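You operate a simulated robot arm through the tools that you are given. There is no shell and no other tool. Be economical: measure what you need, move in short steps, check, and stop when the job is done.

The job below is to be done with a simulated two-armed robot. You get a single attempt, and the scene is never put back.

TASK
Blend the batch even and run it into the black tub up to its line.
Fine: shut the hatch before you crank, stand the tub under the spout, shut the gate.
Where things are to end (x, y in the base frame): black tub within 2 cm of [89, -18].
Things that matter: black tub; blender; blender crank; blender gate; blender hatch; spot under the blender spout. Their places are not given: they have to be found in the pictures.

The check looks at the end state, three seconds after you hand in, the way a careful person would. Anything else that was tipped, shoved, dropped, spilled or broken makes it a failure.

THE ROBOT
Two 7-joint arms with fingered hands on one trunk that stands fixed in place. Base frame: the origin is at the foot of the trunk, x ahead of it, y to its left, z up. Lengths are in cm, angles in rad, forces in N, time in s.
The left shoulder is at [2, 26.9, 119.7], the right one opposite. Payload 5 kg a hand.
Tool frame (each hand has its own): the origin (TCP) lies between the finger pads and is the grasp point; the fingertips stand 4.2 cm ahead of it; z points along the fingers, y is the line along which they close. The gripper opens to 20.8 cm. The gripper's body begins 11.9 cm behind the TCP. The gripper is a hand of 4 fingers: y runs from the thumb to the fingers, the wrist lies at [0, 0, -31.7] in the tool frame, and closing takes about 1.5 s.
Orientation is told as [roll, pitch, yaw] about the base's x, y, z axes, in that order, counted from this pose: with the fingers straight down and closing along the base's y, the tool's x points along the base's -x, its y along +y and its z along -z.

THE INTERFACE
- The arms move only by the tool apply_moves. It takes "left_moves", "right_moves" or both (then of equal length, played together; a hand with none holds still); each is a list of rows, each a list of 2 entries, a list of its own where there are three numbers: the shift along the tool's x, y, z in cm, then the turn, a rotation vector about the tool's x, y, z in rad. In form: [[[tx, ty, tz], [ax, ay, az]], ...]. A call has 1 to 20 rows; each row shifts and turns the commanded pose from where the row before left it, along the tool's axes as they then stand. "left_jaw" and "right_jaw" are, for a hand that has rows, the closure, from 0 (fully open) to 1 (shut), set as the call begins (left out, the last holds). A row lasts 0.2 s, in which the tool goes at most 5 cm and 0.15 rad; a call with a longer step from one row to the next is refused whole, and so is a gripper value outside its range. A pose out of reach is approached as far as the arm can. The call stops where the force on the tool passes 40 N (or 10 N more than at its start, if that is more) or the arm is blocked; 0.2 s more then pass. The fingers move at their own pace (about 15.3 cm/s each) and stop on an object; they squeeze with about 26 N. The grip force told is the motor's: it shows also when the fingers shut on nothing. Time passes only in rows, and 0.2 s behind the last, so rows that do not move let the fingers close. It gives the time, the measured TCP pose, the force on the tool (base axes), the opening and the grip force at its end, in the units of the frame above (readings bear some noise), with the torque about the TCP (base axes, N m) and any sound that the robot's microphone picked up.
- Cameras (640 x 400 px; columns grow to the right, rows downward): "scene" is now at [16.18, -0.79, 147.34]; the picture's right is [-0.08, -1.00, 0.00], its down [-0.47, 0.04, -0.88] and it looks along [0.88, -0.07, -0.47] (base axes); focal length 275 px, centre (320, 200). "left" rides on the left gripper at [-9.3, 0.1, -14.6] in its tool frame; the picture's right is [-0.02, -1.00, 0.00], its down [0.84, -0.01, -0.54] and it looks along [0.54, -0.01, 0.84] (tool axes); focal length 280 px, centre (320, 200). "right" rides on the right gripper at [9.3, 0.1, -14.6] in its tool frame; the picture's right is [-0.01, 1.00, 0.00], its down [-0.84, -0.01, -0.54] and it looks along [-0.54, -0.01, 0.84] (tool axes); focal length 280 px, centre (320, 200).
- snapshot(camera): a new picture of that camera. No time passes.
- raise_lower(by): slides the trunk up (or, below 0, down) by that many cm; the arms and the scene camera ride with it, the base frame stays. It gives what a move gives, with no picture.
- move_fingers(finger1, finger2, finger3, thumb_bend, hand): sets how far each is bent, from 0 (flat) to 100 (curled in); at 30 the hand is open as for a grip, at 70 the pads meet at the TCP. One left out holds its place. A second passes; each finger stops where it meets its share of the squeeze, and holds until it gets a number again. A gripper value or a shape takes the hand back. It gives what a move gives, with no picture; readings hold the bend of each and the force on the fingers (four entries, about 0 where the hand has none), thumb and palm.
- grasp_type(shape, hand): the hand has 4 fingers and takes this shape, open, in about a second: jaw (thumb against the fingers, like two jaws); tri (thumb and two fingers); tip (a fingertip pinch); poke (one finger out to press); point (the index stretched); flat (the hand flat); cup (the hand cupped); fist (a fist). The gripper value then closes the fingers along that shape, each until it touches; the sizes above hold for jaw. It gives what a move gives, with no picture.
- turn_head(pan, tilt): turns the head with the scene camera to pan (to the left, within 1.396 rad either way) and tilt (down, from -0.506 to 1.204), counted from straight ahead of the robot. It gives what a move gives.
- measure_at(camera, pixels): for up to 12 pixels [column, row] of the newest picture of that camera ("zoom" is the newest enlarged one), the place [x, y, z] in the base frame of the surface seen there, good to about 0.3 cm. No time passes.
- enlarge(camera, box): a new picture of the part [left, top, right, bottom] of that camera's present view, enlarged. No time passes.
- job_done(): hands the job in; it is judged then, once.

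Keep the steps short. Do not move on a guess: measure, check each grasp and each placing, and mend mistakes. In all there are 80 turns and 48 pictures (those below and enlarged ones count). Leave the grippers open and the arms clear of the work at the hand-in unless told otherwise, and finish with a single line.

The tools are called after "Request:" as a command line: name --argument value ..., lists and objects as JSON in quotes. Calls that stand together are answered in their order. apply_moves: Moves the arms, as the interface text tells. Its arguments: {"type":"object","properties":{"left_moves":{"type":"array","items":{"type":"array"}},"left_jaw":{"type":"number"},"right_moves":{"type":"array","items":{"type":"array"}},"right_jaw":{"type":"number"}},"required":[]} The other tools are called the same way: raise_lower (by) slides the trunk up or down; grasp_type (shape, hand) gives the hand a shape; move_fingers (finger1, finger2, finger3, thumb_bend, hand) moves the fingers one by one; turn_head (pan, tilt) turns the head that bears the scene camera; snapshot (camera) takes a picture; measure_at (camera, pixels) gives the place of the surface under pixels of a picture; enlarge (camera, box) takes an enlarged picture of a part of a camera's view; job_done () hands the job in.

At the start:

```text
clock: 0.0
left_eef_pos: [54.64, 16.81, 137.02]
left_ee_rot: [0.0, -0.001, -0.164]
left_wrist_force: [-0.5, -0.3, 0.2]
left_torque: [0.01, 0.01, 0.01]
left_finger_gap: 20.81
left_grasp_force: 0.1
left_shape: jaw
left_bend: [30.0, 30.0, 30.0, 30.0]
left_finger forces: [0.0, 0.0, 0.1, 0.1, 0.0, 0.0]
right_eef_pos: [39.86, -24.45, 134.74]
right_ee_rot: [0.002, 0.003, -0.164]
right_wrist_force: [-0.4, 0.3, -0.5]
right_torque: [0.03, 0.01, 0.01]
right_finger_gap: 20.78
right_grasp_force: 0.1
right_shape: jaw
right_bend: [30.0, 30.0, 30.0, 30.0]
right_finger forces: [0.0, 0.0, 0.0, 0.0, 0.0, 0.0]
trunk travel left (down, up): [-57.5, 4.6]
head pan, tilt: [-0.082, 0.494]
```

scene: 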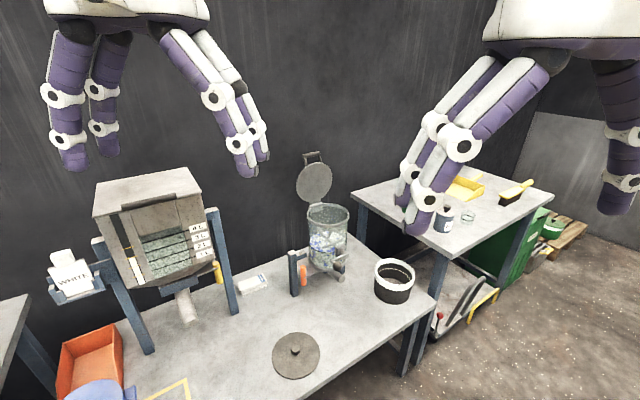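
right: 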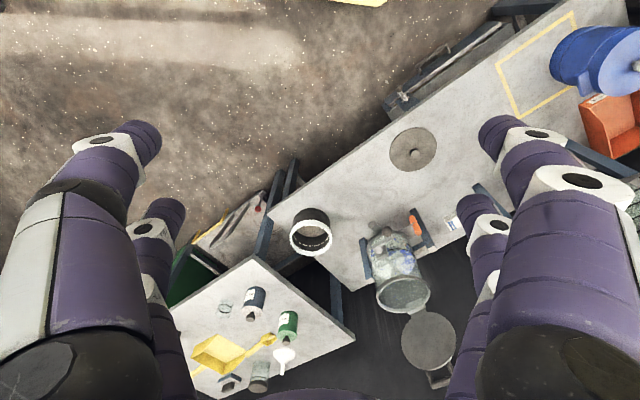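
left: 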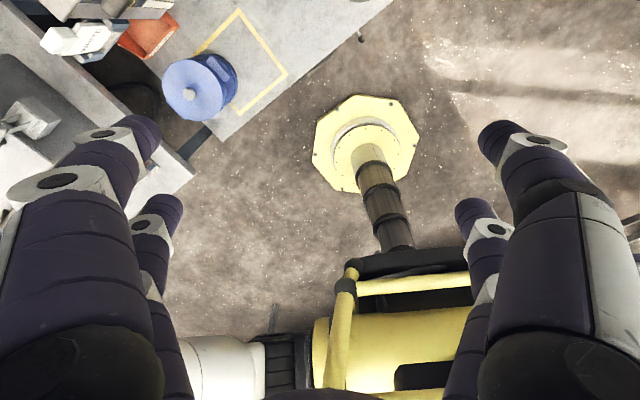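

I see a transparent blender drum with its round hatch standing open near (325,220), and a black tub with a white rim near (394,280). I'll enlarge both to find the parts.

Request:
enlarge --camera "scene" --box '[260, 145, 420, 305]'

Request:
enlarge --camera "right" --box '[270, 180, 480, 390]'

```text
2.50 times, centred on (340, 225) of scene
```

zoom: 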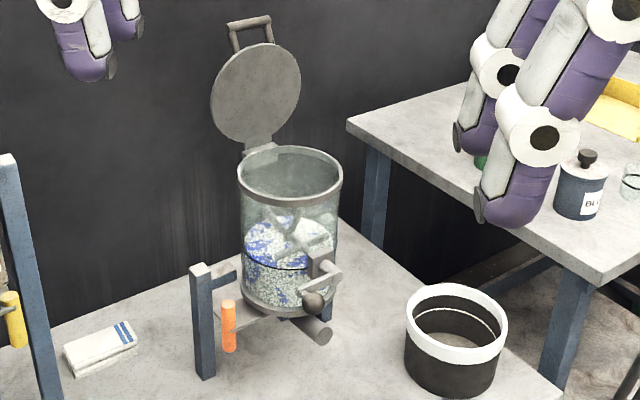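

```text
1.90 times, centred on (375, 285) of right
```

zoom: 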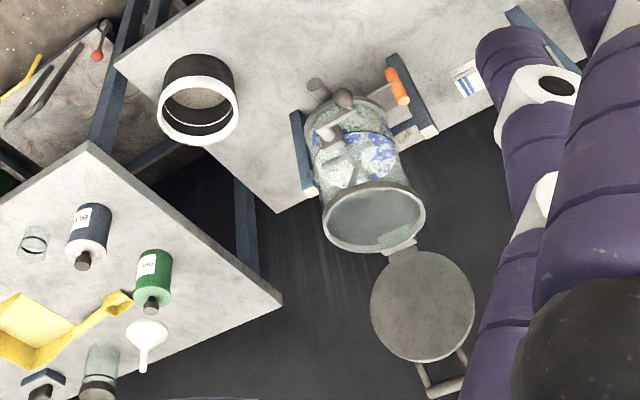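

I'll take a closer picture of the crank, gate and spout for measuring.

Request:
enlarge --camera "scene" --box '[280, 235, 376, 305]'

Request:
measure_at --camera "scene" --pixels '[[307, 155], [313, 182], [322, 165], [315, 203], [328, 205], [308, 215], [348, 218], [326, 232], [394, 264], [394, 286], [376, 272], [413, 272]]'

```text
5.71 times, centred on (328, 270) of scene
```

zoom: 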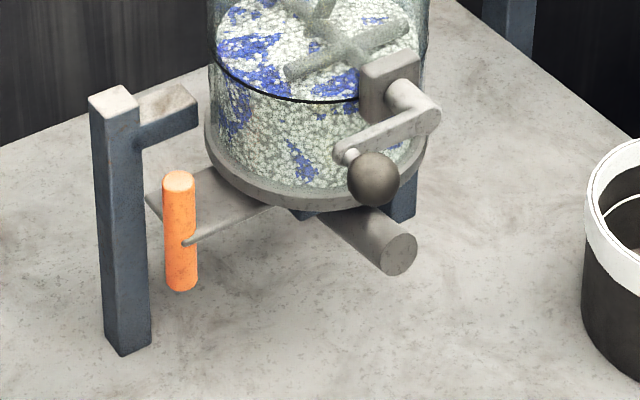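

```text
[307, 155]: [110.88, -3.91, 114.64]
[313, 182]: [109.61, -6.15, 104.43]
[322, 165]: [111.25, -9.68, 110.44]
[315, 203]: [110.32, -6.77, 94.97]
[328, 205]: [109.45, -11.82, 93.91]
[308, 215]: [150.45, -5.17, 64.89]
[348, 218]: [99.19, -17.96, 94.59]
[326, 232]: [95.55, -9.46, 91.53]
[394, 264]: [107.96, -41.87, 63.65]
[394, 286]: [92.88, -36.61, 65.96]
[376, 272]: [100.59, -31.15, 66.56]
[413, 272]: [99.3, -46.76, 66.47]
```

Next I measure the crank, gate and spout in this zoom, along with the tub, table and hatch handle.

Request:
measure_at --camera "zoom" --pixels '[[390, 75], [415, 90], [425, 115], [345, 155], [374, 180], [180, 180], [180, 285], [187, 242], [400, 255], [350, 225], [125, 350], [350, 330]]'

Request:
measure_at --camera "scene" --pixels '[[304, 155], [311, 152], [318, 151], [321, 158], [303, 160], [297, 182], [331, 180], [393, 261], [375, 268], [414, 270], [393, 281], [392, 303]]'

Request:
enlarge --camera "scene" --box '[280, 140, 376, 210]'

```text
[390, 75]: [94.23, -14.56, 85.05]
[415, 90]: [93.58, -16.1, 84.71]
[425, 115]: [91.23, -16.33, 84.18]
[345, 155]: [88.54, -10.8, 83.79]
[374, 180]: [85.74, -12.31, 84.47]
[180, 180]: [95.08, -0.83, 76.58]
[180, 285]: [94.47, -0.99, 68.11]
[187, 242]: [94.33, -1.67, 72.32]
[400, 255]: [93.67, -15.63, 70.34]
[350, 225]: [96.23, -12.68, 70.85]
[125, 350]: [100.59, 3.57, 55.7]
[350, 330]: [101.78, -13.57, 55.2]
```

```text
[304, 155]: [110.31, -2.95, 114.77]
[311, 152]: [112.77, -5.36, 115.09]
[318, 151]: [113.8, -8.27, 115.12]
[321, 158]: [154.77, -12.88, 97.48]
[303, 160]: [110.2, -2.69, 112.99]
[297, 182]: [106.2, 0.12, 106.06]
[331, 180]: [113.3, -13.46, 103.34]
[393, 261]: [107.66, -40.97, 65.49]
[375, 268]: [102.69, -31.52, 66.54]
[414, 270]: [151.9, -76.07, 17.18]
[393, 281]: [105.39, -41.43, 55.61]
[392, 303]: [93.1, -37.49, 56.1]
```

```text
5.71 times, centred on (328, 175) of scene
```

zoom: 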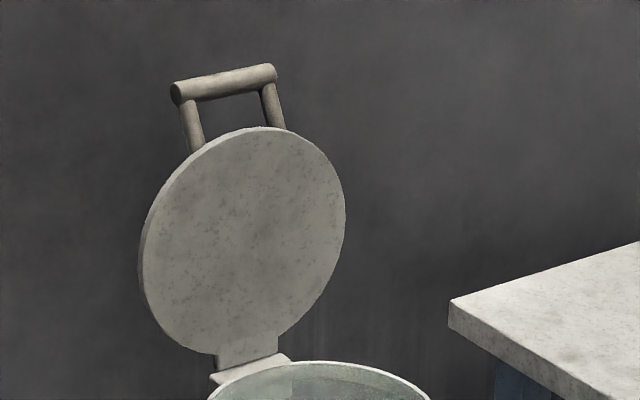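

The table is at z≈55. The tub is centred near (100,-39) with its rim at z≈66. The blender faces roughly (-0.89,-0.46), and the hinge is at the back near z≈95. I need the lid and handle geometry more exactly.

Request:
measure_at --camera "zoom" --pixels '[[178, 93], [205, 86], [240, 77], [268, 72], [192, 135], [278, 115], [255, 140], [200, 165], [160, 260], [335, 200], [245, 335], [240, 375]]'

Request:
measure_at --camera "scene" --pixels '[[309, 210], [308, 218], [327, 205], [348, 213], [337, 207], [320, 226], [330, 228], [340, 226], [330, 215], [296, 253], [340, 290], [333, 273]]'

```text
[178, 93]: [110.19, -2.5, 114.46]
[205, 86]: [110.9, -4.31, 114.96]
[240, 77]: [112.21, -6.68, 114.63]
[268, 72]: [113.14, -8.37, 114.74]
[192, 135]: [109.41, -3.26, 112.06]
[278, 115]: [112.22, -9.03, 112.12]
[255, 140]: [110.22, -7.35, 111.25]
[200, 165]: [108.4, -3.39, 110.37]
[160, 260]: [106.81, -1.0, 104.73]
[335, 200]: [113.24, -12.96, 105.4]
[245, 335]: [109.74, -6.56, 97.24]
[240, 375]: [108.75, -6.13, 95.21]
```

```text
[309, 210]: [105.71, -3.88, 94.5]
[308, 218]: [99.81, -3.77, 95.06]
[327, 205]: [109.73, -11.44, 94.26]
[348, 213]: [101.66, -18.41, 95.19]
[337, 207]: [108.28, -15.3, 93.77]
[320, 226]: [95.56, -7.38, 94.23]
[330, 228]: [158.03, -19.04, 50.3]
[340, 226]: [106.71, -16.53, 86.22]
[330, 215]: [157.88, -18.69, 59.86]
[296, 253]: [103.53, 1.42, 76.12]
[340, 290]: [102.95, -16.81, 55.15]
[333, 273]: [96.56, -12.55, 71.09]
```

The lid stands vertical, its disc about 15 cm across and centred near (110,-7,104.5). The bar handle is behind and above it. I want to grip the lid's left edge with the left hand coming from the left, so I measure the white machine there as an obstacle.

Request:
measure_at --camera "scene" --pixels '[[97, 190], [185, 175], [200, 190], [130, 208], [215, 210], [235, 310], [222, 265], [190, 315], [255, 283], [150, 345], [217, 240], [297, 352]]'

Request:
apply_moves --left_moves '[[[0, 0, -1], [0, -0.15, 0]], [[0, 0, 0], [0, -0.15, 0]], [[0, 0, 0], [0, -0.15, 0]], [[0, 0, 0], [0, -0.15, 0]], [[0, 0, 0], [0, -0.15, 0]], [[0, 0, 0], [0, -0.15, 0]]]'

```text
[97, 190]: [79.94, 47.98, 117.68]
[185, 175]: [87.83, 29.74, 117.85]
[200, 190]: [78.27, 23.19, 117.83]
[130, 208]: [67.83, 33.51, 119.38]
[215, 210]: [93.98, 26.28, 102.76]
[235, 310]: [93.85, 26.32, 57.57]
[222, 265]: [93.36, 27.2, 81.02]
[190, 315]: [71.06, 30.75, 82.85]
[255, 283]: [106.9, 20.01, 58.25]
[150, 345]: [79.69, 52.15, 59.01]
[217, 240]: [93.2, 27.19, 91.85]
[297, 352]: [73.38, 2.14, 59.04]
```

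```text
clock: 1.4
left_eef_pos: [54.74, 16.84, 138.05]
left_ee_rot: [-0.002, -0.903, -0.161]
left_wrist_force: [-0.5, 0.6, 0.7]
left_torque: [0.02, 0.04, -0.04]
left_finger_gap: 20.78
left_grasp_force: 0.0
left_shape: jaw
left_bend: [30.0, 30.0, 30.0, 30.0]
left_finger forces: [0.0, 0.1, 0.0, 0.0, 0.1, 0.0]
right_eef_pos: [39.96, -24.47, 134.68]
right_ee_rot: [0.002, 0.001, -0.164]
right_wrist_force: [0.5, 0.0, 0.3]
right_torque: [0.0, 0.08, 0.02]
right_finger_gap: 20.77
right_grasp_force: 0.1
right_shape: jaw
right_bend: [30.0, 30.0, 30.0, 30.0]
right_finger forces: [0.2, 0.1, 0.1, 0.0, 0.1, 0.0]
trunk travel left (down, up): [-57.5, 4.6]
head pan, tilt: [-0.082, 0.494]
```

The white machine (x 68–94, y 23–50, up to z≈119) blocks a left-side approach. Instead the right hand will come from the front, pitched down about 35° and heading about 27°. Its digits will cage the handle bar front and back and lower the lid in a controlled arc. First I move it forward and orient it in free space.

Request:
apply_moves --right_moves '[[[-4.5, 0, 0], [0, 0, 0]], [[-4.5, 0, 0], [0, 0, 0]], [[-4.5, 0, 0], [0, 0, 0]], [[-4.5, 0, 0], [0, 0, 0]], [[-4, 0, 0], [0, 0, 0]], [[0, 0, 0], [0, 0, 0.133]], [[0, 0, 0], [0, 0, 0.133]], [[0, 0, 0], [0, 0, 0.133]], [[0, 0, 0], [0, 0, 0.133]], [[0, 0, 0], [0, 0, 0.133]], [[0, 0, 0], [0, 0, 0.133]], [[0, 0, 0], [0, 0, 0.133]], [[0, 0, 0], [-0.137, 0, 0]], [[0, 0, 0], [-0.137, 0, 0]], [[0, 0, 0], [-0.137, 0, 0]], [[0, 0, 0], [-0.137, 0, 0]], [[0, 0, 0], [-0.137, 0, 0]], [[0, 0, 0], [-0.137, 0, 0]], [[0, 0, 0], [-0.137, 0, 0]]]'

Request:
snapshot --camera "scene"

```text
clock: 5.4
left_eef_pos: [54.68, 16.72, 138.08]
left_ee_rot: [0.001, -0.899, -0.164]
left_wrist_force: [0.6, 0.0, 0.3]
left_torque: [0.07, 0.06, 0.09]
left_finger_gap: 20.78
left_grasp_force: 0.1
left_shape: jaw
left_bend: [30.0, 30.0, 30.0, 30.0]
left_finger forces: [0.0, 0.0, 0.0, 0.0, 0.0, 0.0]
right_eef_pos: [72.32, -32.41, 141.94]
right_ee_rot: [0.953, 0.011, -0.907]
right_wrist_force: [0.4, -1.2, 0.7]
right_torque: [0.08, 0.07, 0.12]
right_finger_gap: 20.79
right_grasp_force: 0.1
right_shape: jaw
right_bend: [30.0, 30.0, 30.0, 30.0]
right_finger forces: [0.0, 0.0, 0.1, 0.0, 0.0, 0.0]
right hand out of reach, approached as far as the arm can: row 11, 12, 13, 14, 15, 16, 17, 18, 19
trunk travel left (down, up): [-57.5, 4.6]
head pan, tilt: [-0.082, 0.494]
```

```text
40 pictures are left
```

scene: 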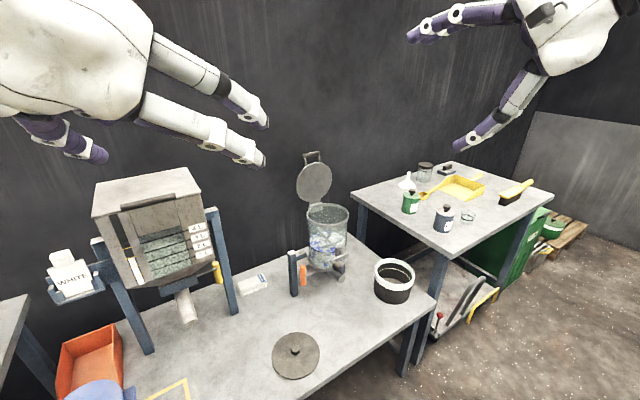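

The hand was too near the body for the full turn, but the attitude is almost right. I now move it forward toward the lid, staying well short, and read the pose.

Request:
apply_moves --right_moves '[[[0, 2, 4], [0, 0, 0]], [[0, 2, 4], [0, 0, 0]], [[0, 2, 4], [0, 0, 0]], [[0, 2, 4], [0, 0, 0]], [[0, 2, 4], [0, 0, 0]], [[0, 2, 4], [0, 0, 0]]]'

```text
clock: 6.8
left_eef_pos: [54.69, 17.03, 138.04]
left_ee_rot: [0.0, -0.898, -0.159]
left_wrist_force: [1.1, 1.0, -1.2]
left_torque: [-0.09, 0.0, -0.11]
left_finger_gap: 20.78
left_grasp_force: 0.0
left_shape: jaw
left_bend: [30.0, 30.0, 30.0, 30.0]
left_finger forces: [0.0, 0.0, 0.0, 0.0, 0.0, 0.1]
right_eef_pos: [93.89, -16.05, 137.97]
right_ee_rot: [0.954, 0.008, -0.934]
right_wrist_force: [1.0, 0.5, 0.7]
right_torque: [-0.06, 0.1, 0.02]
right_finger_gap: 20.8
right_grasp_force: 0.1
right_shape: jaw
right_bend: [30.0, 30.0, 30.0, 30.0]
right_finger forces: [0.0, 0.0, 0.0, 0.0, 0.0, 0.1]
trunk travel left (down, up): [-57.5, 4.6]
head pan, tilt: [-0.082, 0.494]
```

I correct the heading by about 9° and approach along the tool axis, stopping about 6 cm short.

Request:
apply_moves --right_moves '[[[0, 0, 0], [0, -0.13, 0.093]], [[0.2, -1.5, 4], [0, 0, 0]], [[0.2, -1.5, 4], [0, 0, 0]], [[0.2, -1.5, 4], [0, 0, 0]], [[0.2, -1.5, 4], [0, 0, 0]], [[0.2, -1.5, 4], [0, 0, 0]], [[0, 0, 2], [0, 0, 0]]]'

Request:
enlarge --camera "scene" --box '[240, 80, 432, 220]'

Request:
snapshot --camera "right"

```text
refused: row 1 steps farther than a row can; nothing moved
```

```text
2.86 times, centred on (336, 150) of scene
```

zoom: 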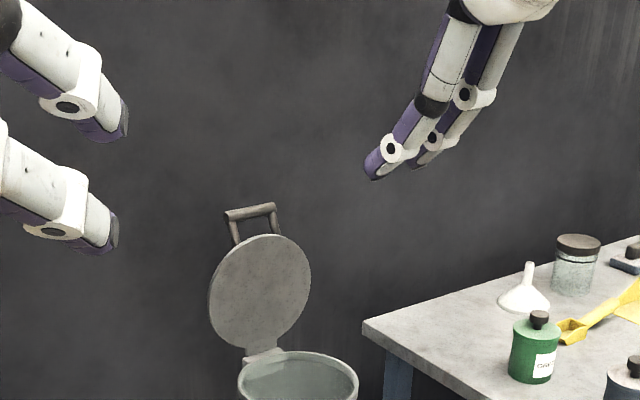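

```text
38 pictures are left
```

right: 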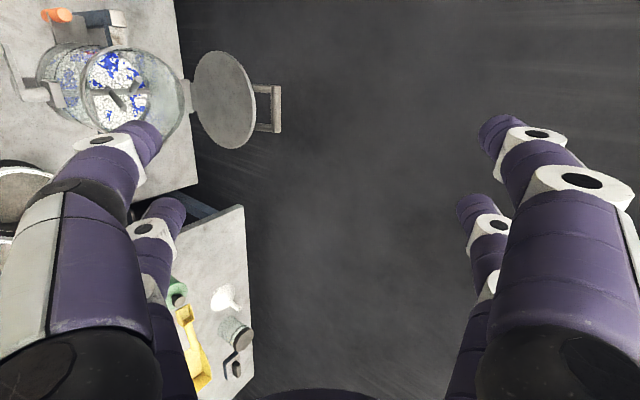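

The first row's turn was over the limit, so I split it in two and repeat.

Request:
apply_moves --right_moves '[[[0, 0, 0], [0, -0.065, 0.046]], [[0, 0, 0], [0, -0.065, 0.046]], [[0.2, -1.5, 4], [0, 0, 0]], [[0.2, -1.5, 4], [0, 0, 0]], [[0.2, -1.5, 4], [0, 0, 0]], [[0.2, -1.5, 4], [0, 0, 0]], [[0.2, -1.5, 4], [0, 0, 0]], [[0, 0, 2], [0, 0, 0]]]'

Request:
snapshot --camera "right"

```text
clock: 8.6
left_eef_pos: [54.59, 16.81, 138.11]
left_ee_rot: [0.001, -0.901, -0.162]
left_wrist_force: [-0.5, 0.3, 0.0]
left_torque: [0.01, -0.06, -0.01]
left_finger_gap: 20.78
left_grasp_force: 0.0
left_shape: jaw
left_bend: [30.0, 30.0, 30.0, 30.0]
left_finger forces: [0.0, 0.0, 0.0, 0.0, 0.0, 0.0]
right_eef_pos: [104.67, -8.22, 118.94]
right_ee_rot: [0.954, 0.008, -1.014]
right_wrist_force: [-0.1, 1.0, 0.8]
right_torque: [-0.02, 0.05, -0.01]
right_finger_gap: 20.79
right_grasp_force: 0.0
right_shape: jaw
right_bend: [30.0, 30.0, 30.0, 30.0]
right_finger forces: [0.0, 0.1, 0.1, 0.0, 0.0, 0.0]
right hand out of reach, approached as far as the arm can: row 2
trunk travel left (down, up): [-57.5, 4.6]
head pan, tilt: [-0.082, 0.494]
```

```text
37 pictures are left
```

right: 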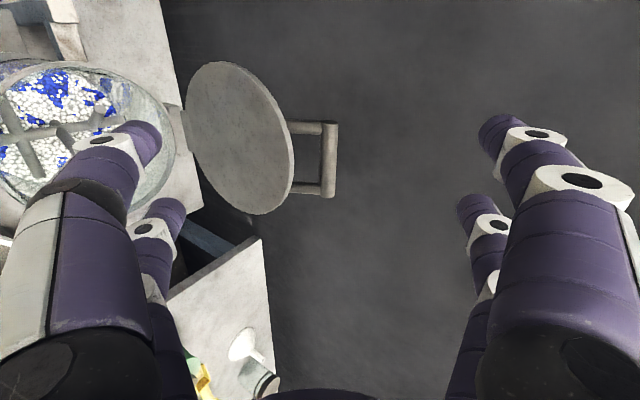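

The bar now sits between the thumb (image left) and the fingers (image right), at pixel (330,158). I advance about 7 cm along the tool axis with a small sideways shift.

Request:
apply_moves --right_moves '[[[-0.5, 0.1, 2.3], [0, 0, 0]], [[-0.5, 0.1, 2.3], [0, 0, 0]], [[-0.5, 0.1, 2.3], [0, 0, 0]]]'

Request:
snapshot --camera "right"

Request:
enlarge --camera "scene" --box '[240, 110, 400, 220]'

```text
clock: 9.4
left_eef_pos: [54.71, 16.93, 137.97]
left_ee_rot: [-0.002, -0.9, -0.16]
left_wrist_force: [1.5, 0.4, -0.4]
left_torque: [-0.07, 0.03, -0.08]
left_finger_gap: 20.78
left_grasp_force: 0.1
left_shape: jaw
left_bend: [30.0, 30.0, 30.0, 30.0]
left_finger forces: [0.1, 0.1, 0.0, 0.0, 0.1, 0.0]
right_eef_pos: [110.41, -6.59, 115.16]
right_ee_rot: [0.953, 0.007, -1.014]
right_wrist_force: [0.1, 0.9, -1.4]
right_torque: [0.01, 0.04, 0.1]
right_finger_gap: 20.8
right_grasp_force: 0.1
right_shape: jaw
right_bend: [30.0, 30.0, 30.0, 30.0]
right_finger forces: [0.0, 0.0, 0.1, 0.0, 0.1, 0.0]
trunk travel left (down, up): [-57.5, 4.6]
head pan, tilt: [-0.082, 0.494]
```

```text
36 pictures are left
```

right: 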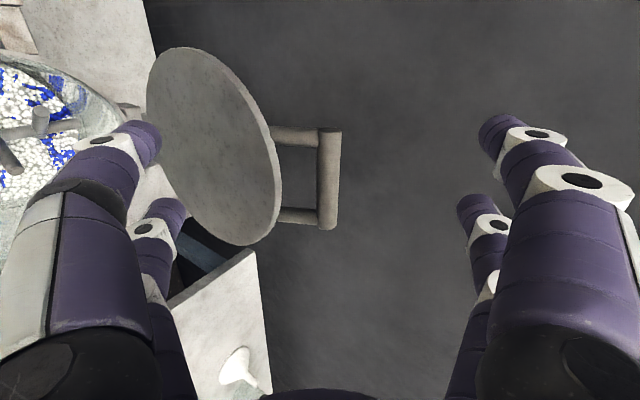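

```text
3.64 times, centred on (320, 165) of scene
```

zoom: 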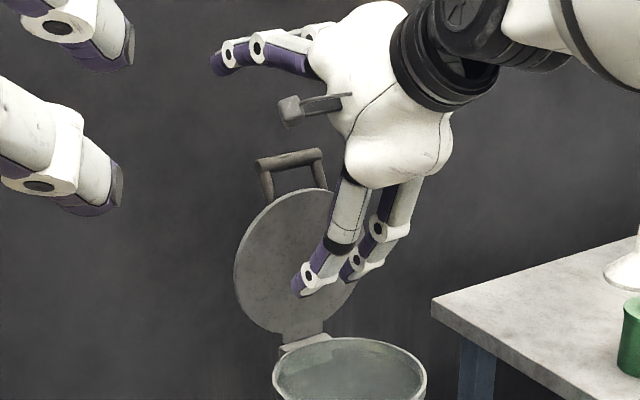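

Two digits are above and behind the bar, and two are in front of the lid. I close partway to a gap of about 12 cm so the lid is caged without squeezing, and look.

Request:
apply_moves --right_moves '[[[0, 0, 0], [0, 0, 0]], [[0, 0, 0], [0, 0, 0]], [[0, 0, 0], [0, 0, 0]], [[0, 0, 0], [0, 0, 0]], [[0, 0, 0], [0, 0, 0]]]' --right_jaw 0.42

Request:
snapshot --camera "right"

```text
clock: 10.6
left_eef_pos: [54.72, 16.85, 138.12]
left_ee_rot: [0.001, -0.901, -0.165]
left_wrist_force: [0.5, 0.3, -0.3]
left_torque: [0.04, -0.01, 0.01]
left_finger_gap: 20.81
left_grasp_force: 0.0
left_shape: jaw
left_bend: [30.0, 30.0, 30.0, 30.0]
left_finger forces: [0.0, 0.0, 0.1, 0.0, 0.0, 0.0]
right_eef_pos: [110.27, -6.79, 115.22]
right_ee_rot: [0.955, 0.009, -1.014]
right_wrist_force: [0.6, -0.3, 0.3]
right_torque: [0.0, 0.04, 0.01]
right_finger_gap: 12.14
right_grasp_force: 0.0
right_shape: jaw
right_bend: [72.0, 72.0, 72.0, 70.0]
right_finger forces: [0.1, 0.1, 0.1, 0.1, 0.0, 0.0]
trunk travel left (down, up): [-57.5, 4.6]
head pan, tilt: [-0.082, 0.494]
```

```text
34 pictures are left
```

right: 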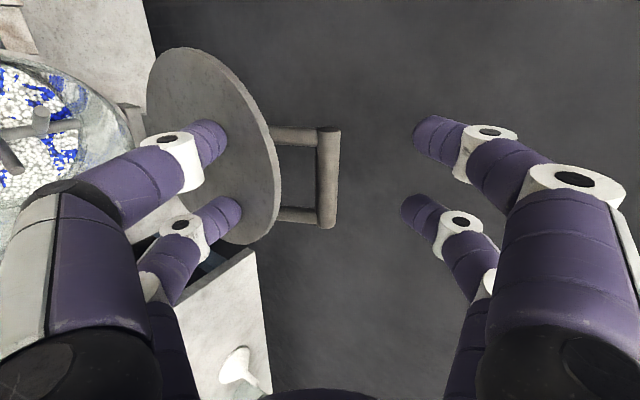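

Nothing is touching and the bar is well caged. I now draw the hand back and down (tool -y) so the upper digits come against the back of the bar.

Request:
apply_moves --right_moves '[[[0, -1.2, 0.4], [0, 0, 0]], [[0, -1.2, 0.4], [0, 0, 0]], [[0, -1.2, 0.3], [0, 0, 0]], [[0.1, -1.2, 0], [0, 0, 0]], [[0.1, -1.2, 0], [0, 0, 0]]]'

Request:
snapshot --camera "right"

```text
clock: 11.8
left_eef_pos: [54.47, 16.78, 138.15]
left_ee_rot: [0.002, -0.901, -0.165]
left_wrist_force: [0.0, 1.2, 0.0]
left_torque: [0.02, -0.04, 0.01]
left_finger_gap: 20.8
left_grasp_force: 0.1
left_shape: jaw
left_bend: [30.0, 30.0, 30.0, 30.0]
left_finger forces: [0.0, 0.1, 0.0, 0.0, 0.0, 0.0]
right_eef_pos: [108.05, -7.58, 109.9]
right_ee_rot: [0.956, 0.008, -1.014]
right_wrist_force: [1.9, 0.4, 4.8]
right_torque: [0.12, -0.12, -0.06]
right_finger_gap: 12.27
right_grasp_force: 0.1
right_shape: jaw
right_bend: [31.0, 32.0, 72.0, 70.0]
right_finger forces: [2.7, 1.3, 0.0, 0.1, 0.1, 0.1]
trunk travel left (down, up): [-57.5, 4.6]
head pan, tilt: [-0.082, 0.494]
```

```text
33 pictures are left
```

right: 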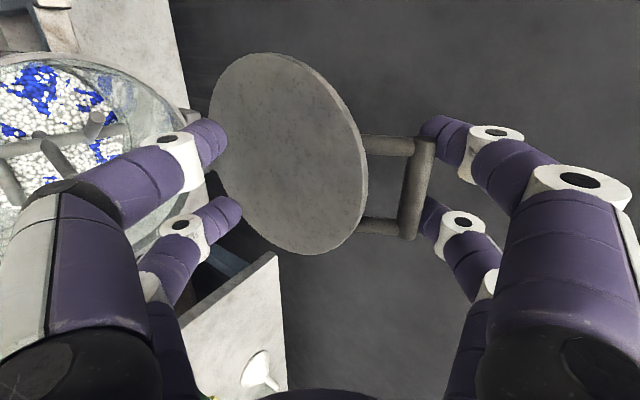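

The upper fingertips are lightly against the bar's back (about 4 N). I go 1 cm deeper and then pull mostly backward to tip the lid past vertical.

Request:
apply_moves --right_moves '[[[0, 0, 1], [0, 0, 0]], [[0, -0.8, -0.4], [0, 0, 0]], [[0.1, -0.8, -0.6], [0, 0, 0]], [[0.1, -0.8, -0.6], [0, 0, 0]], [[0, -0.8, -0.6], [0, 0, 0]], [[0.1, -0.8, -0.6], [0, 0, 0]], [[0.1, -0.8, -0.6], [0, 0, 0]]]'

Request:
snapshot --camera "right"

```text
clock: 13.4
left_eef_pos: [54.67, 16.81, 138.09]
left_ee_rot: [-0.001, -0.9, -0.165]
left_wrist_force: [0.7, -0.2, 0.0]
left_torque: [0.0, 0.03, 0.04]
left_finger_gap: 20.78
left_grasp_force: 0.1
left_shape: jaw
left_bend: [30.0, 30.0, 30.0, 30.0]
left_finger forces: [0.0, 0.1, 0.0, 0.1, 0.0, 0.0]
right_eef_pos: [104.58, -10.17, 107.24]
right_ee_rot: [0.953, 0.016, -1.005]
right_wrist_force: [0.4, -0.1, 3.2]
right_torque: [0.13, 0.04, 0.03]
right_finger_gap: 12.25
right_grasp_force: 0.0
right_shape: jaw
right_bend: [31.0, 32.0, 72.0, 70.0]
right_finger forces: [2.5, 0.6, 0.0, 0.1, 0.0, 0.0]
right hand out of reach, approached as far as the arm can: row 6, 7
trunk travel left (down, up): [-57.5, 4.6]
head pan, tilt: [-0.082, 0.494]
```

```text
32 pictures are left
```

right: 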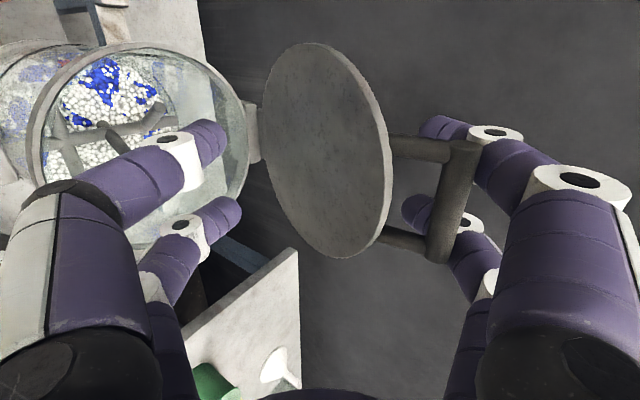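

The lid is following and is a little past vertical. The wrist is near a limit, so I let the heading open slightly while continuing the arc down toward 45°.

Request:
apply_moves --right_moves '[[[0, -0.9, -0.55], [0, 0.016, -0.012]], [[0.1, -0.9, -0.55], [0, 0.016, -0.012]], [[0.1, -0.9, -0.55], [0, 0.016, -0.012]], [[0.1, -0.9, -0.55], [0, 0.016, -0.012]], [[0.1, -0.9, -0.55], [0, 0.016, -0.012]], [[0.1, -0.9, -0.55], [0, 0.016, -0.012]]]'

Request:
snapshot --camera "right"

```text
clock: 14.8
left_eef_pos: [54.72, 16.85, 138.11]
left_ee_rot: [0.0, -0.901, -0.165]
left_wrist_force: [1.2, 0.0, 0.5]
left_torque: [0.01, 0.01, 0.02]
left_finger_gap: 20.78
left_grasp_force: 0.1
left_shape: jaw
left_bend: [30.0, 30.0, 30.0, 30.0]
left_finger forces: [0.0, 0.0, 0.1, 0.0, 0.0, 0.0]
right_eef_pos: [99.59, -12.89, 104.83]
right_ee_rot: [0.955, 0.005, -0.891]
right_wrist_force: [0.2, -0.5, 0.7]
right_torque: [0.03, -0.02, 0.01]
right_finger_gap: 12.15
right_grasp_force: 0.0
right_shape: jaw
right_bend: [32.0, 72.0, 72.0, 70.0]
right_finger forces: [0.6, 0.0, 0.0, 0.0, 0.0, 0.1]
trunk travel left (down, up): [-57.5, 4.6]
head pan, tilt: [-0.082, 0.494]
```

```text
31 pictures are left
```

right: 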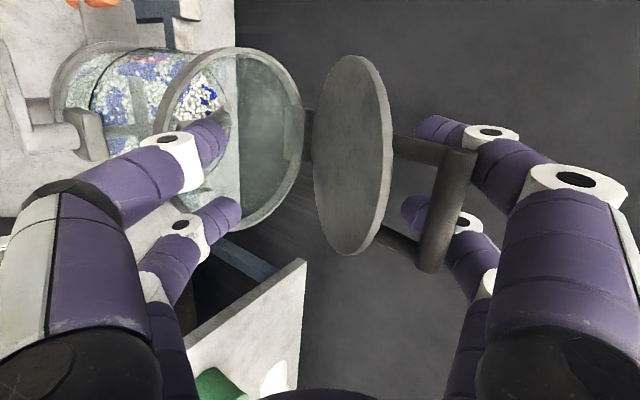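

It's working. I measure the lid's current angle from this picture.

Request:
measure_at --camera "right" --pixels '[[452, 160], [430, 262], [350, 60], [345, 245], [318, 150], [306, 150], [385, 150]]'

```text
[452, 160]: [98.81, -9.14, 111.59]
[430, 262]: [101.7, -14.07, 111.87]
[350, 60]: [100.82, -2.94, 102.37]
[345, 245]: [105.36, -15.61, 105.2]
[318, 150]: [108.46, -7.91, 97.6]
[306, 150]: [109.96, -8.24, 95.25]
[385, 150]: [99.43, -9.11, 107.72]
```

The lid is about 41° over and stays put with almost no load, so the hinge has friction. I continue the arc another 20° or so.

Request:
apply_moves --right_moves '[[[0.15, -1.1, -0.5], [0, 0, 0]], [[0.15, -1.1, -0.5], [0, 0, 0]], [[0.15, -1.1, -0.5], [0, 0, 0]], [[0.15, -1.1, -0.5], [0, 0, 0]], [[0.15, -1.1, -0.5], [0, 0, 0]]]'

Request:
snapshot --camera "right"

```text
clock: 16.0
left_eef_pos: [54.67, 16.91, 138.09]
left_ee_rot: [0.0, -0.901, -0.165]
left_wrist_force: [0.4, -0.8, 0.1]
left_torque: [0.03, 0.01, 0.03]
left_finger_gap: 20.78
left_grasp_force: 0.1
left_shape: jaw
left_bend: [30.0, 30.0, 30.0, 30.0]
left_finger forces: [0.0, 0.1, 0.1, 0.0, 0.0, 0.1]
right_eef_pos: [95.04, -15.75, 101.88]
right_ee_rot: [0.957, 0.007, -0.892]
right_wrist_force: [-0.1, 0.2, 0.8]
right_torque: [0.0, -0.05, -0.01]
right_finger_gap: 12.08
right_grasp_force: 0.1
right_shape: jaw
right_bend: [32.0, 72.0, 72.0, 70.0]
right_finger forces: [0.4, 0.1, 0.0, 0.1, 0.1, 0.1]
trunk travel left (down, up): [-57.5, 4.6]
head pan, tilt: [-0.082, 0.494]
```

```text
30 pictures are left
```

right: 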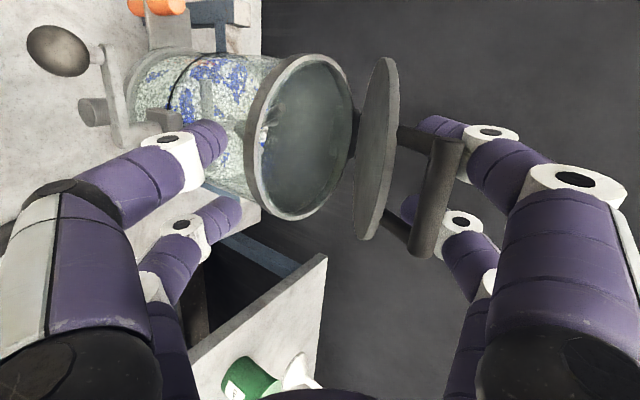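

The lid is about 65° over. I withdraw the hand along its own axis, clear of the bar, and see whether the lid holds.

Request:
apply_moves --right_moves '[[[0, 0.3, -2], [0, 0, 0]], [[0, 0.3, -3], [0, 0, 0]], [[0, 0, -3.5], [0, 0.02, -0.015]], [[0, 0, -3.5], [0, 0.02, -0.015]], [[0, 0, -3.5], [0, 0.02, -0.015]]]'

Request:
enlarge --camera "scene" --box '[240, 150, 432, 290]'

```text
clock: 17.2
left_eef_pos: [54.51, 16.72, 138.07]
left_ee_rot: [0.002, -0.901, -0.165]
left_wrist_force: [-0.1, -0.6, 0.8]
left_torque: [0.05, -0.03, 0.07]
left_finger_gap: 20.8
left_grasp_force: 0.1
left_shape: jaw
left_bend: [30.0, 30.0, 30.0, 30.0]
left_finger forces: [0.0, 0.1, 0.0, 0.0, 0.0, 0.0]
right_eef_pos: [85.69, -23.71, 111.5]
right_ee_rot: [0.956, 0.002, -0.819]
right_wrist_force: [0.3, -0.1, 0.4]
right_torque: [0.02, -0.03, -0.01]
right_finger_gap: 12.07
right_grasp_force: 0.1
right_shape: jaw
right_bend: [72.0, 72.0, 72.0, 70.0]
right_finger forces: [0.0, 0.0, 0.1, 0.0, 0.0, 0.0]
trunk travel left (down, up): [-57.5, 4.6]
head pan, tilt: [-0.082, 0.494]
```

```text
2.86 times, centred on (336, 220) of scene
```

zoom: 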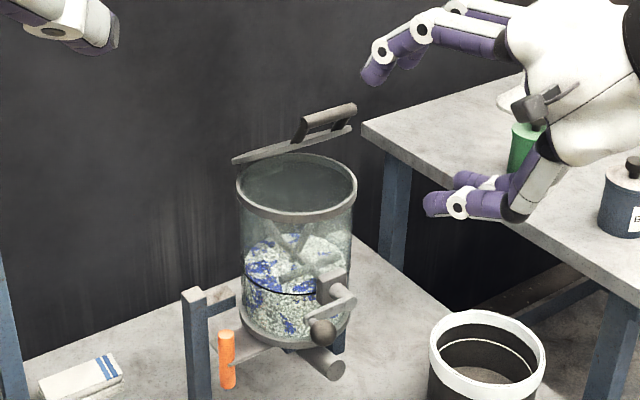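

The lid holds at about 60°. I shut the fingers and bring them above the bar, ready to press it down.

Request:
apply_moves --right_moves '[[[0, 3, 0], [0, 0, 0]], [[0, 3, 0], [0, 0, 0]], [[0, 2.8, 0], [0, 0, 0]], [[0, 0, 0], [0, 0, 0]], [[0, 0, 0], [0, 0, 0]], [[0, 0, 0], [0, 0, 0]], [[0, 0, 2.7], [0, 0, 0]], [[0, 0, 2.7], [0, 0, 0]], [[0, 0, 2.7], [0, 0, 0]]]' --right_jaw 1.0

Request:
enlarge --camera "scene" --box '[240, 130, 432, 270]'

```text
clock: 19.2
left_eef_pos: [54.65, 17.09, 137.97]
left_ee_rot: [-0.001, -0.898, -0.161]
left_wrist_force: [0.6, 0.4, -0.4]
left_torque: [-0.1, 0.01, -0.08]
left_finger_gap: 20.78
left_grasp_force: 0.0
left_shape: jaw
left_bend: [30.0, 30.0, 30.0, 30.0]
left_finger forces: [0.0, 0.0, 0.0, 0.0, 0.0, 0.0]
right_eef_pos: [94.35, -15.4, 113.72]
right_ee_rot: [0.955, 0.003, -0.819]
right_wrist_force: [-0.4, 0.4, 0.0]
right_torque: [-0.06, 0.05, 0.02]
right_finger_gap: 0.0
right_grasp_force: 26.2
right_shape: jaw
right_bend: [70.0, 70.0, 70.0, 70.0]
right_finger forces: [0.0, 0.1, 0.0, 0.0, 0.1, 0.0]
trunk travel left (down, up): [-57.5, 4.6]
head pan, tilt: [-0.082, 0.494]
```

```text
2.86 times, centred on (336, 200) of scene
```

zoom: 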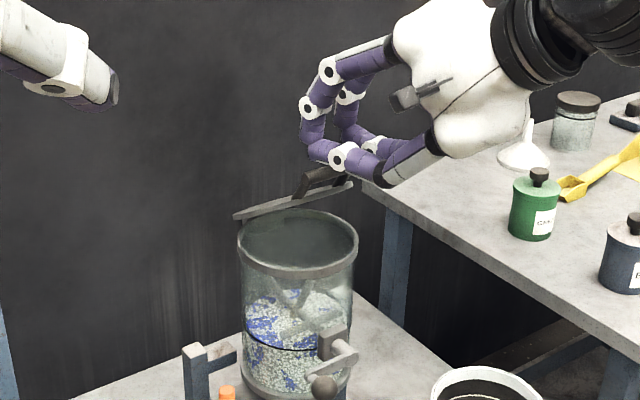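

The lower digits are right above the bar. I press straight down with a slight outward drift.

Request:
apply_moves --right_moves '[[[0, -0.95, 0.35], [0, 0, 0]], [[0, -0.95, 0.35], [0, 0, 0]], [[0, -0.95, 0.35], [0, 0, 0]], [[0, -0.95, 0.35], [0, 0, 0]], [[0, -0.95, 0.35], [0, 0, 0]], [[0, -0.95, 0.35], [0, 0, 0]], [[0, -0.95, 0.35], [0, 0, 0]]]'

Request:
enlarge --camera "scene" --box '[240, 130, 432, 270]'

```text
clock: 20.8
left_eef_pos: [54.73, 16.82, 137.99]
left_ee_rot: [0.001, -0.899, -0.162]
left_wrist_force: [0.7, 0.5, 0.6]
left_torque: [0.0, 0.04, -0.03]
left_finger_gap: 20.77
left_grasp_force: 0.2
left_shape: jaw
left_bend: [30.0, 30.0, 30.0, 30.0]
left_finger forces: [0.1, 0.0, 0.0, 0.0, 0.1, 0.0]
right_eef_pos: [92.86, -16.76, 106.79]
right_ee_rot: [0.956, 0.003, -0.82]
right_wrist_force: [1.1, -0.4, -0.2]
right_torque: [0.05, 0.02, 0.06]
right_finger_gap: 0.01
right_grasp_force: 26.1
right_shape: jaw
right_bend: [70.0, 70.0, 70.0, 70.0]
right_finger forces: [0.1, 0.0, 0.0, 0.0, 0.0, 0.0]
trunk travel left (down, up): [-57.5, 4.6]
head pan, tilt: [-0.082, 0.494]
```

```text
2.86 times, centred on (336, 200) of scene
```

zoom: 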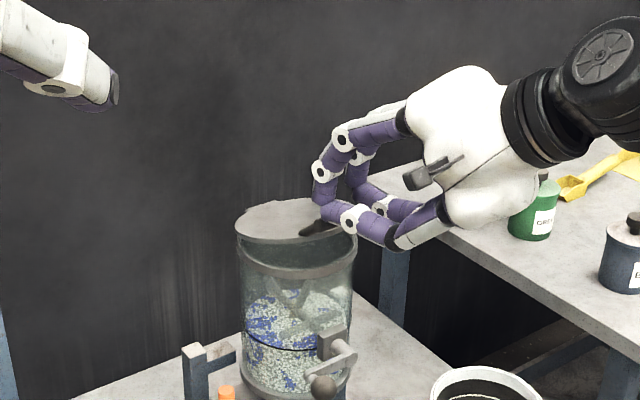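

About 10–15° are left. I continue down in smaller steps until it bears on the rim.

Request:
apply_moves --right_moves '[[[0, -0.8, 0.45], [0, 0, 0]], [[0, -0.8, 0.45], [0, 0, 0]], [[0, -0.7, 0.45], [0, 0, 0]], [[0, -0.6, 0.4], [0, 0, 0]], [[0, -0.5, 0.35], [0, 0, 0]]]'

Request:
enlarge --camera "scene" --box '[240, 150, 432, 290]'

```text
clock: 22.0
left_eef_pos: [54.7, 16.84, 137.96]
left_ee_rot: [-0.001, -0.901, -0.164]
left_wrist_force: [0.3, -0.4, 0.4]
left_torque: [0.0, 0.02, 0.01]
left_finger_gap: 20.77
left_grasp_force: 0.1
left_shape: jaw
left_bend: [30.0, 30.0, 30.0, 30.0]
left_finger forces: [0.1, 0.0, 0.0, 0.1, 0.1, 0.1]
right_eef_pos: [92.6, -17.13, 102.95]
right_ee_rot: [0.957, 0.003, -0.819]
right_wrist_force: [-0.1, 0.2, -0.1]
right_torque: [0.04, 0.05, 0.01]
right_finger_gap: 0.02
right_grasp_force: 26.2
right_shape: jaw
right_bend: [70.0, 70.0, 70.0, 70.0]
right_finger forces: [0.0, 0.1, 0.0, 0.0, 0.0, 0.0]
trunk travel left (down, up): [-57.5, 4.6]
head pan, tilt: [-0.082, 0.494]
```

```text
2.86 times, centred on (336, 220) of scene
```

zoom: 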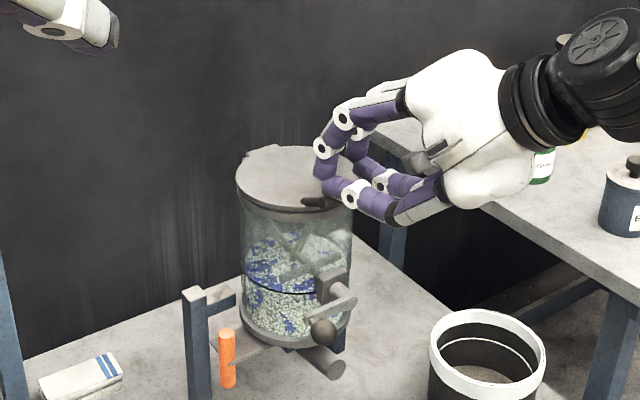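

It looks nearly shut but no force shows yet. I press another 2 cm until I feel contact.

Request:
apply_moves --right_moves '[[[0, -0.45, 0.3], [0, 0, 0]], [[0, -0.45, 0.3], [0, 0, 0]], [[0, -0.45, 0.3], [0, 0, 0]], [[0, -0.45, 0.3], [0, 0, 0]]]'

```text
clock: 23.0
left_eef_pos: [54.64, 16.81, 138.1]
left_ee_rot: [-0.001, -0.898, -0.164]
left_wrist_force: [0.2, 0.4, -0.6]
left_torque: [-0.05, 0.08, -0.07]
left_finger_gap: 20.78
left_grasp_force: 0.1
left_shape: jaw
left_bend: [30.0, 30.0, 30.0, 30.0]
left_finger forces: [0.0, 0.1, 0.0, 0.0, 0.1, 0.0]
right_eef_pos: [92.92, -17.05, 102.04]
right_ee_rot: [0.966, -0.004, -0.824]
right_wrist_force: [-1.3, -6.4, 18.7]
right_torque: [0.05, 0.02, -0.03]
right_finger_gap: 0.0
right_grasp_force: 25.9
right_shape: jaw
right_bend: [70.0, 70.0, 70.0, 70.0]
right_finger forces: [0.1, 0.1, 0.0, 0.0, 0.0, 0.0]
trunk travel left (down, up): [-57.5, 4.6]
head pan, tilt: [-0.082, 0.494]
stopped in row 4 (right hand): the force on the tool passed its limit at 44 N (the readings are from after the stop); the commanded pose is now the measured one
```

There is firm contact: the lid is shut on the rim. I lift off, back away and roll the hand 90° to its natural attitude, ready for the crank.

Request:
apply_moves --right_moves '[[[0, 3, 0], [0, 0, 0]], [[0, 3, 0], [0, 0, 0]], [[0, 0, -3.5], [0, 0, 0]], [[0, 0, -3.5], [0, 0, 0]], [[0, 0, -3.5], [0, 0, 0]], [[0, 0, -3.5], [0, 0, 0]], [[0, 0, 0], [0, 0, -0.143]], [[0, 0, 0], [0, 0, -0.143]], [[0, 0, 0], [0, 0, -0.143]], [[0, 0, 0], [0, 0, -0.143]], [[0, 0, 0], [0, 0, -0.143]], [[0, 0, 0], [0, 0, -0.143]], [[0, 0, 0], [0, 0, -0.143]], [[0, 0, 0], [0, 0, -0.143]], [[0, 0, 0], [0, 0, -0.143]], [[0, 0, 0], [0, 0, -0.143]], [[0, 0, 0], [0, 0, -0.143]], [[0, 0, 0], [0.11, 0, 0.08]], [[0, 0, 0], [0.11, 0, 0.08]]]' --right_jaw 0.5

Request:
enlarge --camera "scene" --box '[256, 160, 416, 300]'

```text
clock: 27.0
left_eef_pos: [54.67, 16.93, 138.0]
left_ee_rot: [0.001, -0.9, -0.163]
left_wrist_force: [-0.4, 0.3, 0.1]
left_torque: [0.0, -0.01, -0.02]
left_finger_gap: 20.8
left_grasp_force: 0.1
left_shape: jaw
left_bend: [30.0, 30.0, 30.0, 30.0]
left_finger forces: [0.0, 0.0, 0.0, 0.0, 0.0, 0.1]
right_eef_pos: [86.71, -22.57, 114.06]
right_ee_rot: [0.0, -0.94, 0.595]
right_wrist_force: [0.5, 0.2, 0.3]
right_torque: [0.0, 0.0, -0.02]
right_finger_gap: 10.39
right_grasp_force: 0.0
right_shape: jaw
right_bend: [73.0, 73.0, 73.0, 70.0]
right_finger forces: [0.0, 0.1, 0.0, 0.0, 0.1, 0.0]
right hand out of reach, approached as far as the arm can: row 18, 19
trunk travel left (down, up): [-57.5, 4.6]
head pan, tilt: [-0.082, 0.494]
```

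```text
2.86 times, centred on (336, 230) of scene
```

zoom: 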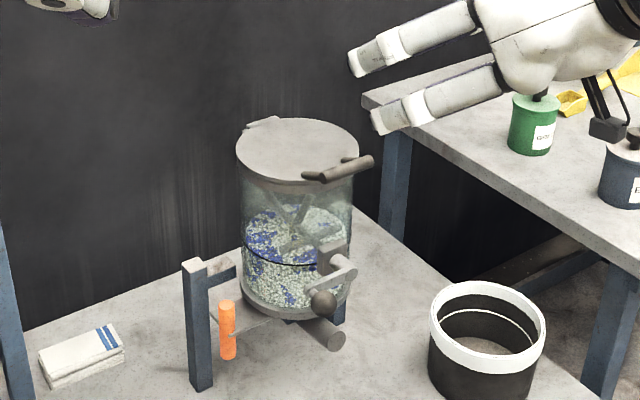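

The hatch is shut flat. I now measure the knob and crank in this picture.

Request:
measure_at --camera "zoom" --pixels '[[323, 304], [318, 298], [330, 310], [312, 304], [335, 304], [311, 286], [348, 270], [330, 250], [342, 265], [337, 345], [360, 162], [312, 176]]'

Request:
snapshot --camera "right"

```text
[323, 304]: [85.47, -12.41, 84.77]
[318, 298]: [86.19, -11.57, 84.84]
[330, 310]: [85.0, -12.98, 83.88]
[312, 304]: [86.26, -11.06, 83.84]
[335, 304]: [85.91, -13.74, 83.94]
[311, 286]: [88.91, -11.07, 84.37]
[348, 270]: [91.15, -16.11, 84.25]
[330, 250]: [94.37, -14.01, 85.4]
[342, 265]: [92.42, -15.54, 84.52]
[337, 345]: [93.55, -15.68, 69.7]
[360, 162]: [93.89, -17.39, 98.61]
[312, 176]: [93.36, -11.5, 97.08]
```

```text
24 pictures are left
```

right: 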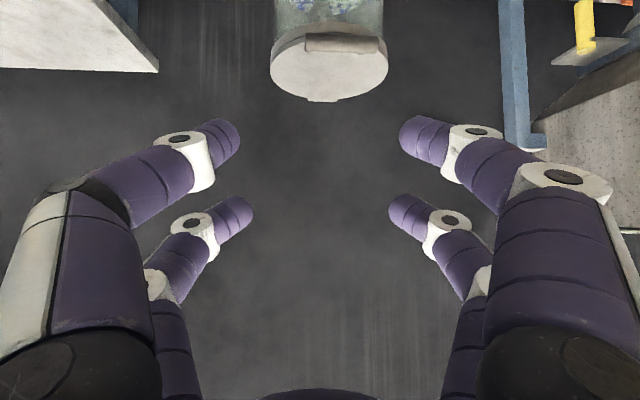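

The crank axis runs through about (91.5,-16.1,83.7). The ball knob (2.8 cm across) is centred near (86.5,-12.6,83.8), about 5.4 cm to its left. The jaw pairs stand too far apart for such a small ball, so I try the "tri" shape and look at it.

Request:
grasp_type --hand "right" --shape "tri"

Request:
apply_moves --right_moves '[[[0, 0, 0], [0, 0, 0]], [[0, 0, 0], [0, 0, 0]], [[0, 0, 0], [0, 0, 0]], [[0, 0, 0], [0, 0, 0]], [[0, 0, 0], [0, 0, 0]], [[0, 0, 0], [0, 0, 0]]]' --right_jaw 0.75

Request:
snapshot --camera "right"

```text
clock: 27.9
left_eef_pos: [54.53, 16.9, 138.0]
left_ee_rot: [-0.001, -0.901, -0.164]
left_wrist_force: [0.8, 0.2, 0.2]
left_torque: [-0.01, 0.02, 0.04]
left_finger_gap: 20.79
left_grasp_force: 0.0
left_shape: jaw
left_bend: [30.0, 30.0, 30.0, 30.0]
left_finger forces: [0.0, 0.0, 0.0, 0.1, 0.1, 0.1]
right_eef_pos: [86.65, -22.71, 113.89]
right_ee_rot: [-0.001, -0.941, 0.595]
right_wrist_force: [0.3, -0.2, -0.8]
right_torque: [0.05, -0.03, 0.01]
right_finger_gap: 20.8
right_grasp_force: 0.1
right_shape: tri
right_bend: [30.0, 30.0, 30.0, 30.0]
right_finger forces: [0.0, 0.0, 0.0, 0.0, 0.0, 0.1]
trunk travel left (down, up): [-57.5, 4.6]
head pan, tilt: [-0.082, 0.494]
```

```text
clock: 29.3
left_eef_pos: [54.63, 16.93, 138.12]
left_ee_rot: [0.001, -0.9, -0.164]
left_wrist_force: [-0.5, 0.1, -0.3]
left_torque: [-0.01, 0.0, 0.03]
left_finger_gap: 20.81
left_grasp_force: 0.0
left_shape: jaw
left_bend: [30.0, 30.0, 30.0, 30.0]
left_finger forces: [0.1, 0.0, 0.0, 0.0, 0.0, 0.0]
right_eef_pos: [86.79, -22.68, 113.89]
right_ee_rot: [-0.002, -0.94, 0.591]
right_wrist_force: [-0.7, -0.2, 0.7]
right_torque: [0.03, 0.0, 0.0]
right_finger_gap: 5.26
right_grasp_force: 0.0
right_shape: tri
right_bend: [73.0, 73.0, 73.0, 70.0]
right_finger forces: [0.0, 0.1, 0.1, 0.1, 0.0, 0.1]
trunk travel left (down, up): [-57.5, 4.6]
head pan, tilt: [-0.082, 0.494]
```

```text
23 pictures are left
```

right: 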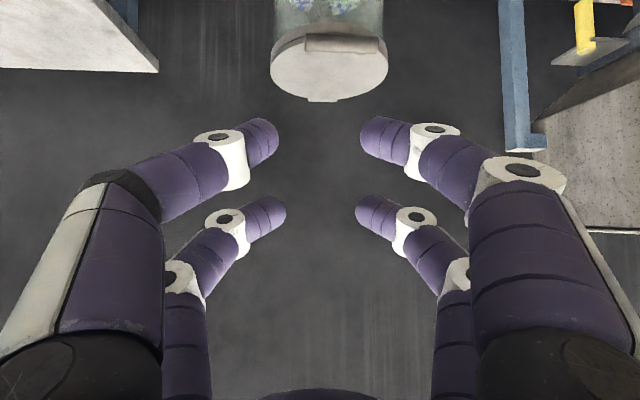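

The hand has two opposed pairs of digits. I'll pinch the knob with the upper pair, so the lower pair stays clear of the crank arm. I move to a stand-off 6 cm in front of the knob.

Request:
apply_moves --right_moves '[[[3.1, 1.64, 0.44], [0, 0, 0]], [[3.1, 1.64, 0.44], [0, 0, 0]], [[3.1, 1.64, 0.44], [0, 0, 0]], [[3.1, 1.64, 0.44], [0, 0, 0]], [[3.1, 1.64, 0.44], [0, 0, 0]], [[2.15, 0.08, 2.9], [0, 0, 0]], [[2.15, 0.08, 2.9], [0, 0, 0]], [[2.15, 0.08, 2.9], [0, 0, 0]], [[2.15, 0.08, 2.9], [0, 0, 0]]]' --right_jaw 0.6

Request:
snapshot --camera "right"

```text
clock: 31.3
left_eef_pos: [54.6, 16.82, 137.98]
left_ee_rot: [0.0, -0.9, -0.163]
left_wrist_force: [0.3, 1.7, 0.1]
left_torque: [-0.14, 0.0, -0.19]
left_finger_gap: 20.81
left_grasp_force: 0.1
left_shape: jaw
left_bend: [30.0, 30.0, 30.0, 30.0]
left_finger forces: [0.1, 0.0, 0.1, 0.0, 0.0, 0.0]
right_eef_pos: [79.54, -17.58, 86.16]
right_ee_rot: [-0.008, -0.939, 0.599]
right_wrist_force: [-8.9, -0.3, -26.7]
right_torque: [1.67, -2.96, -0.58]
right_finger_gap: 8.3
right_grasp_force: 0.0
right_shape: tri
right_bend: [73.0, 73.0, 73.0, 70.0]
right_finger forces: [0.0, 0.1, 0.1, 0.1, 0.1, 0.1]
trunk travel left (down, up): [-57.5, 4.6]
head pan, tilt: [-0.082, 0.494]
```

```text
22 pictures are left
```

right: 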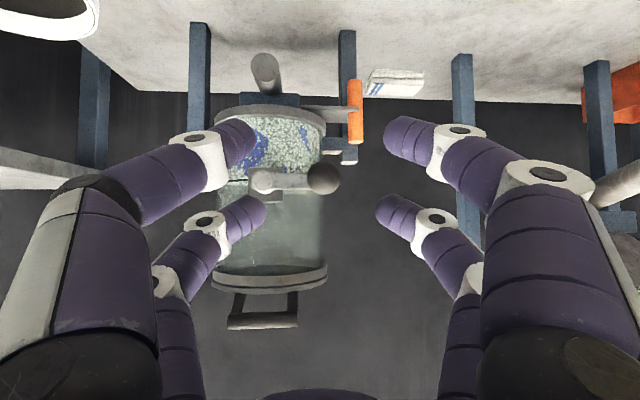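

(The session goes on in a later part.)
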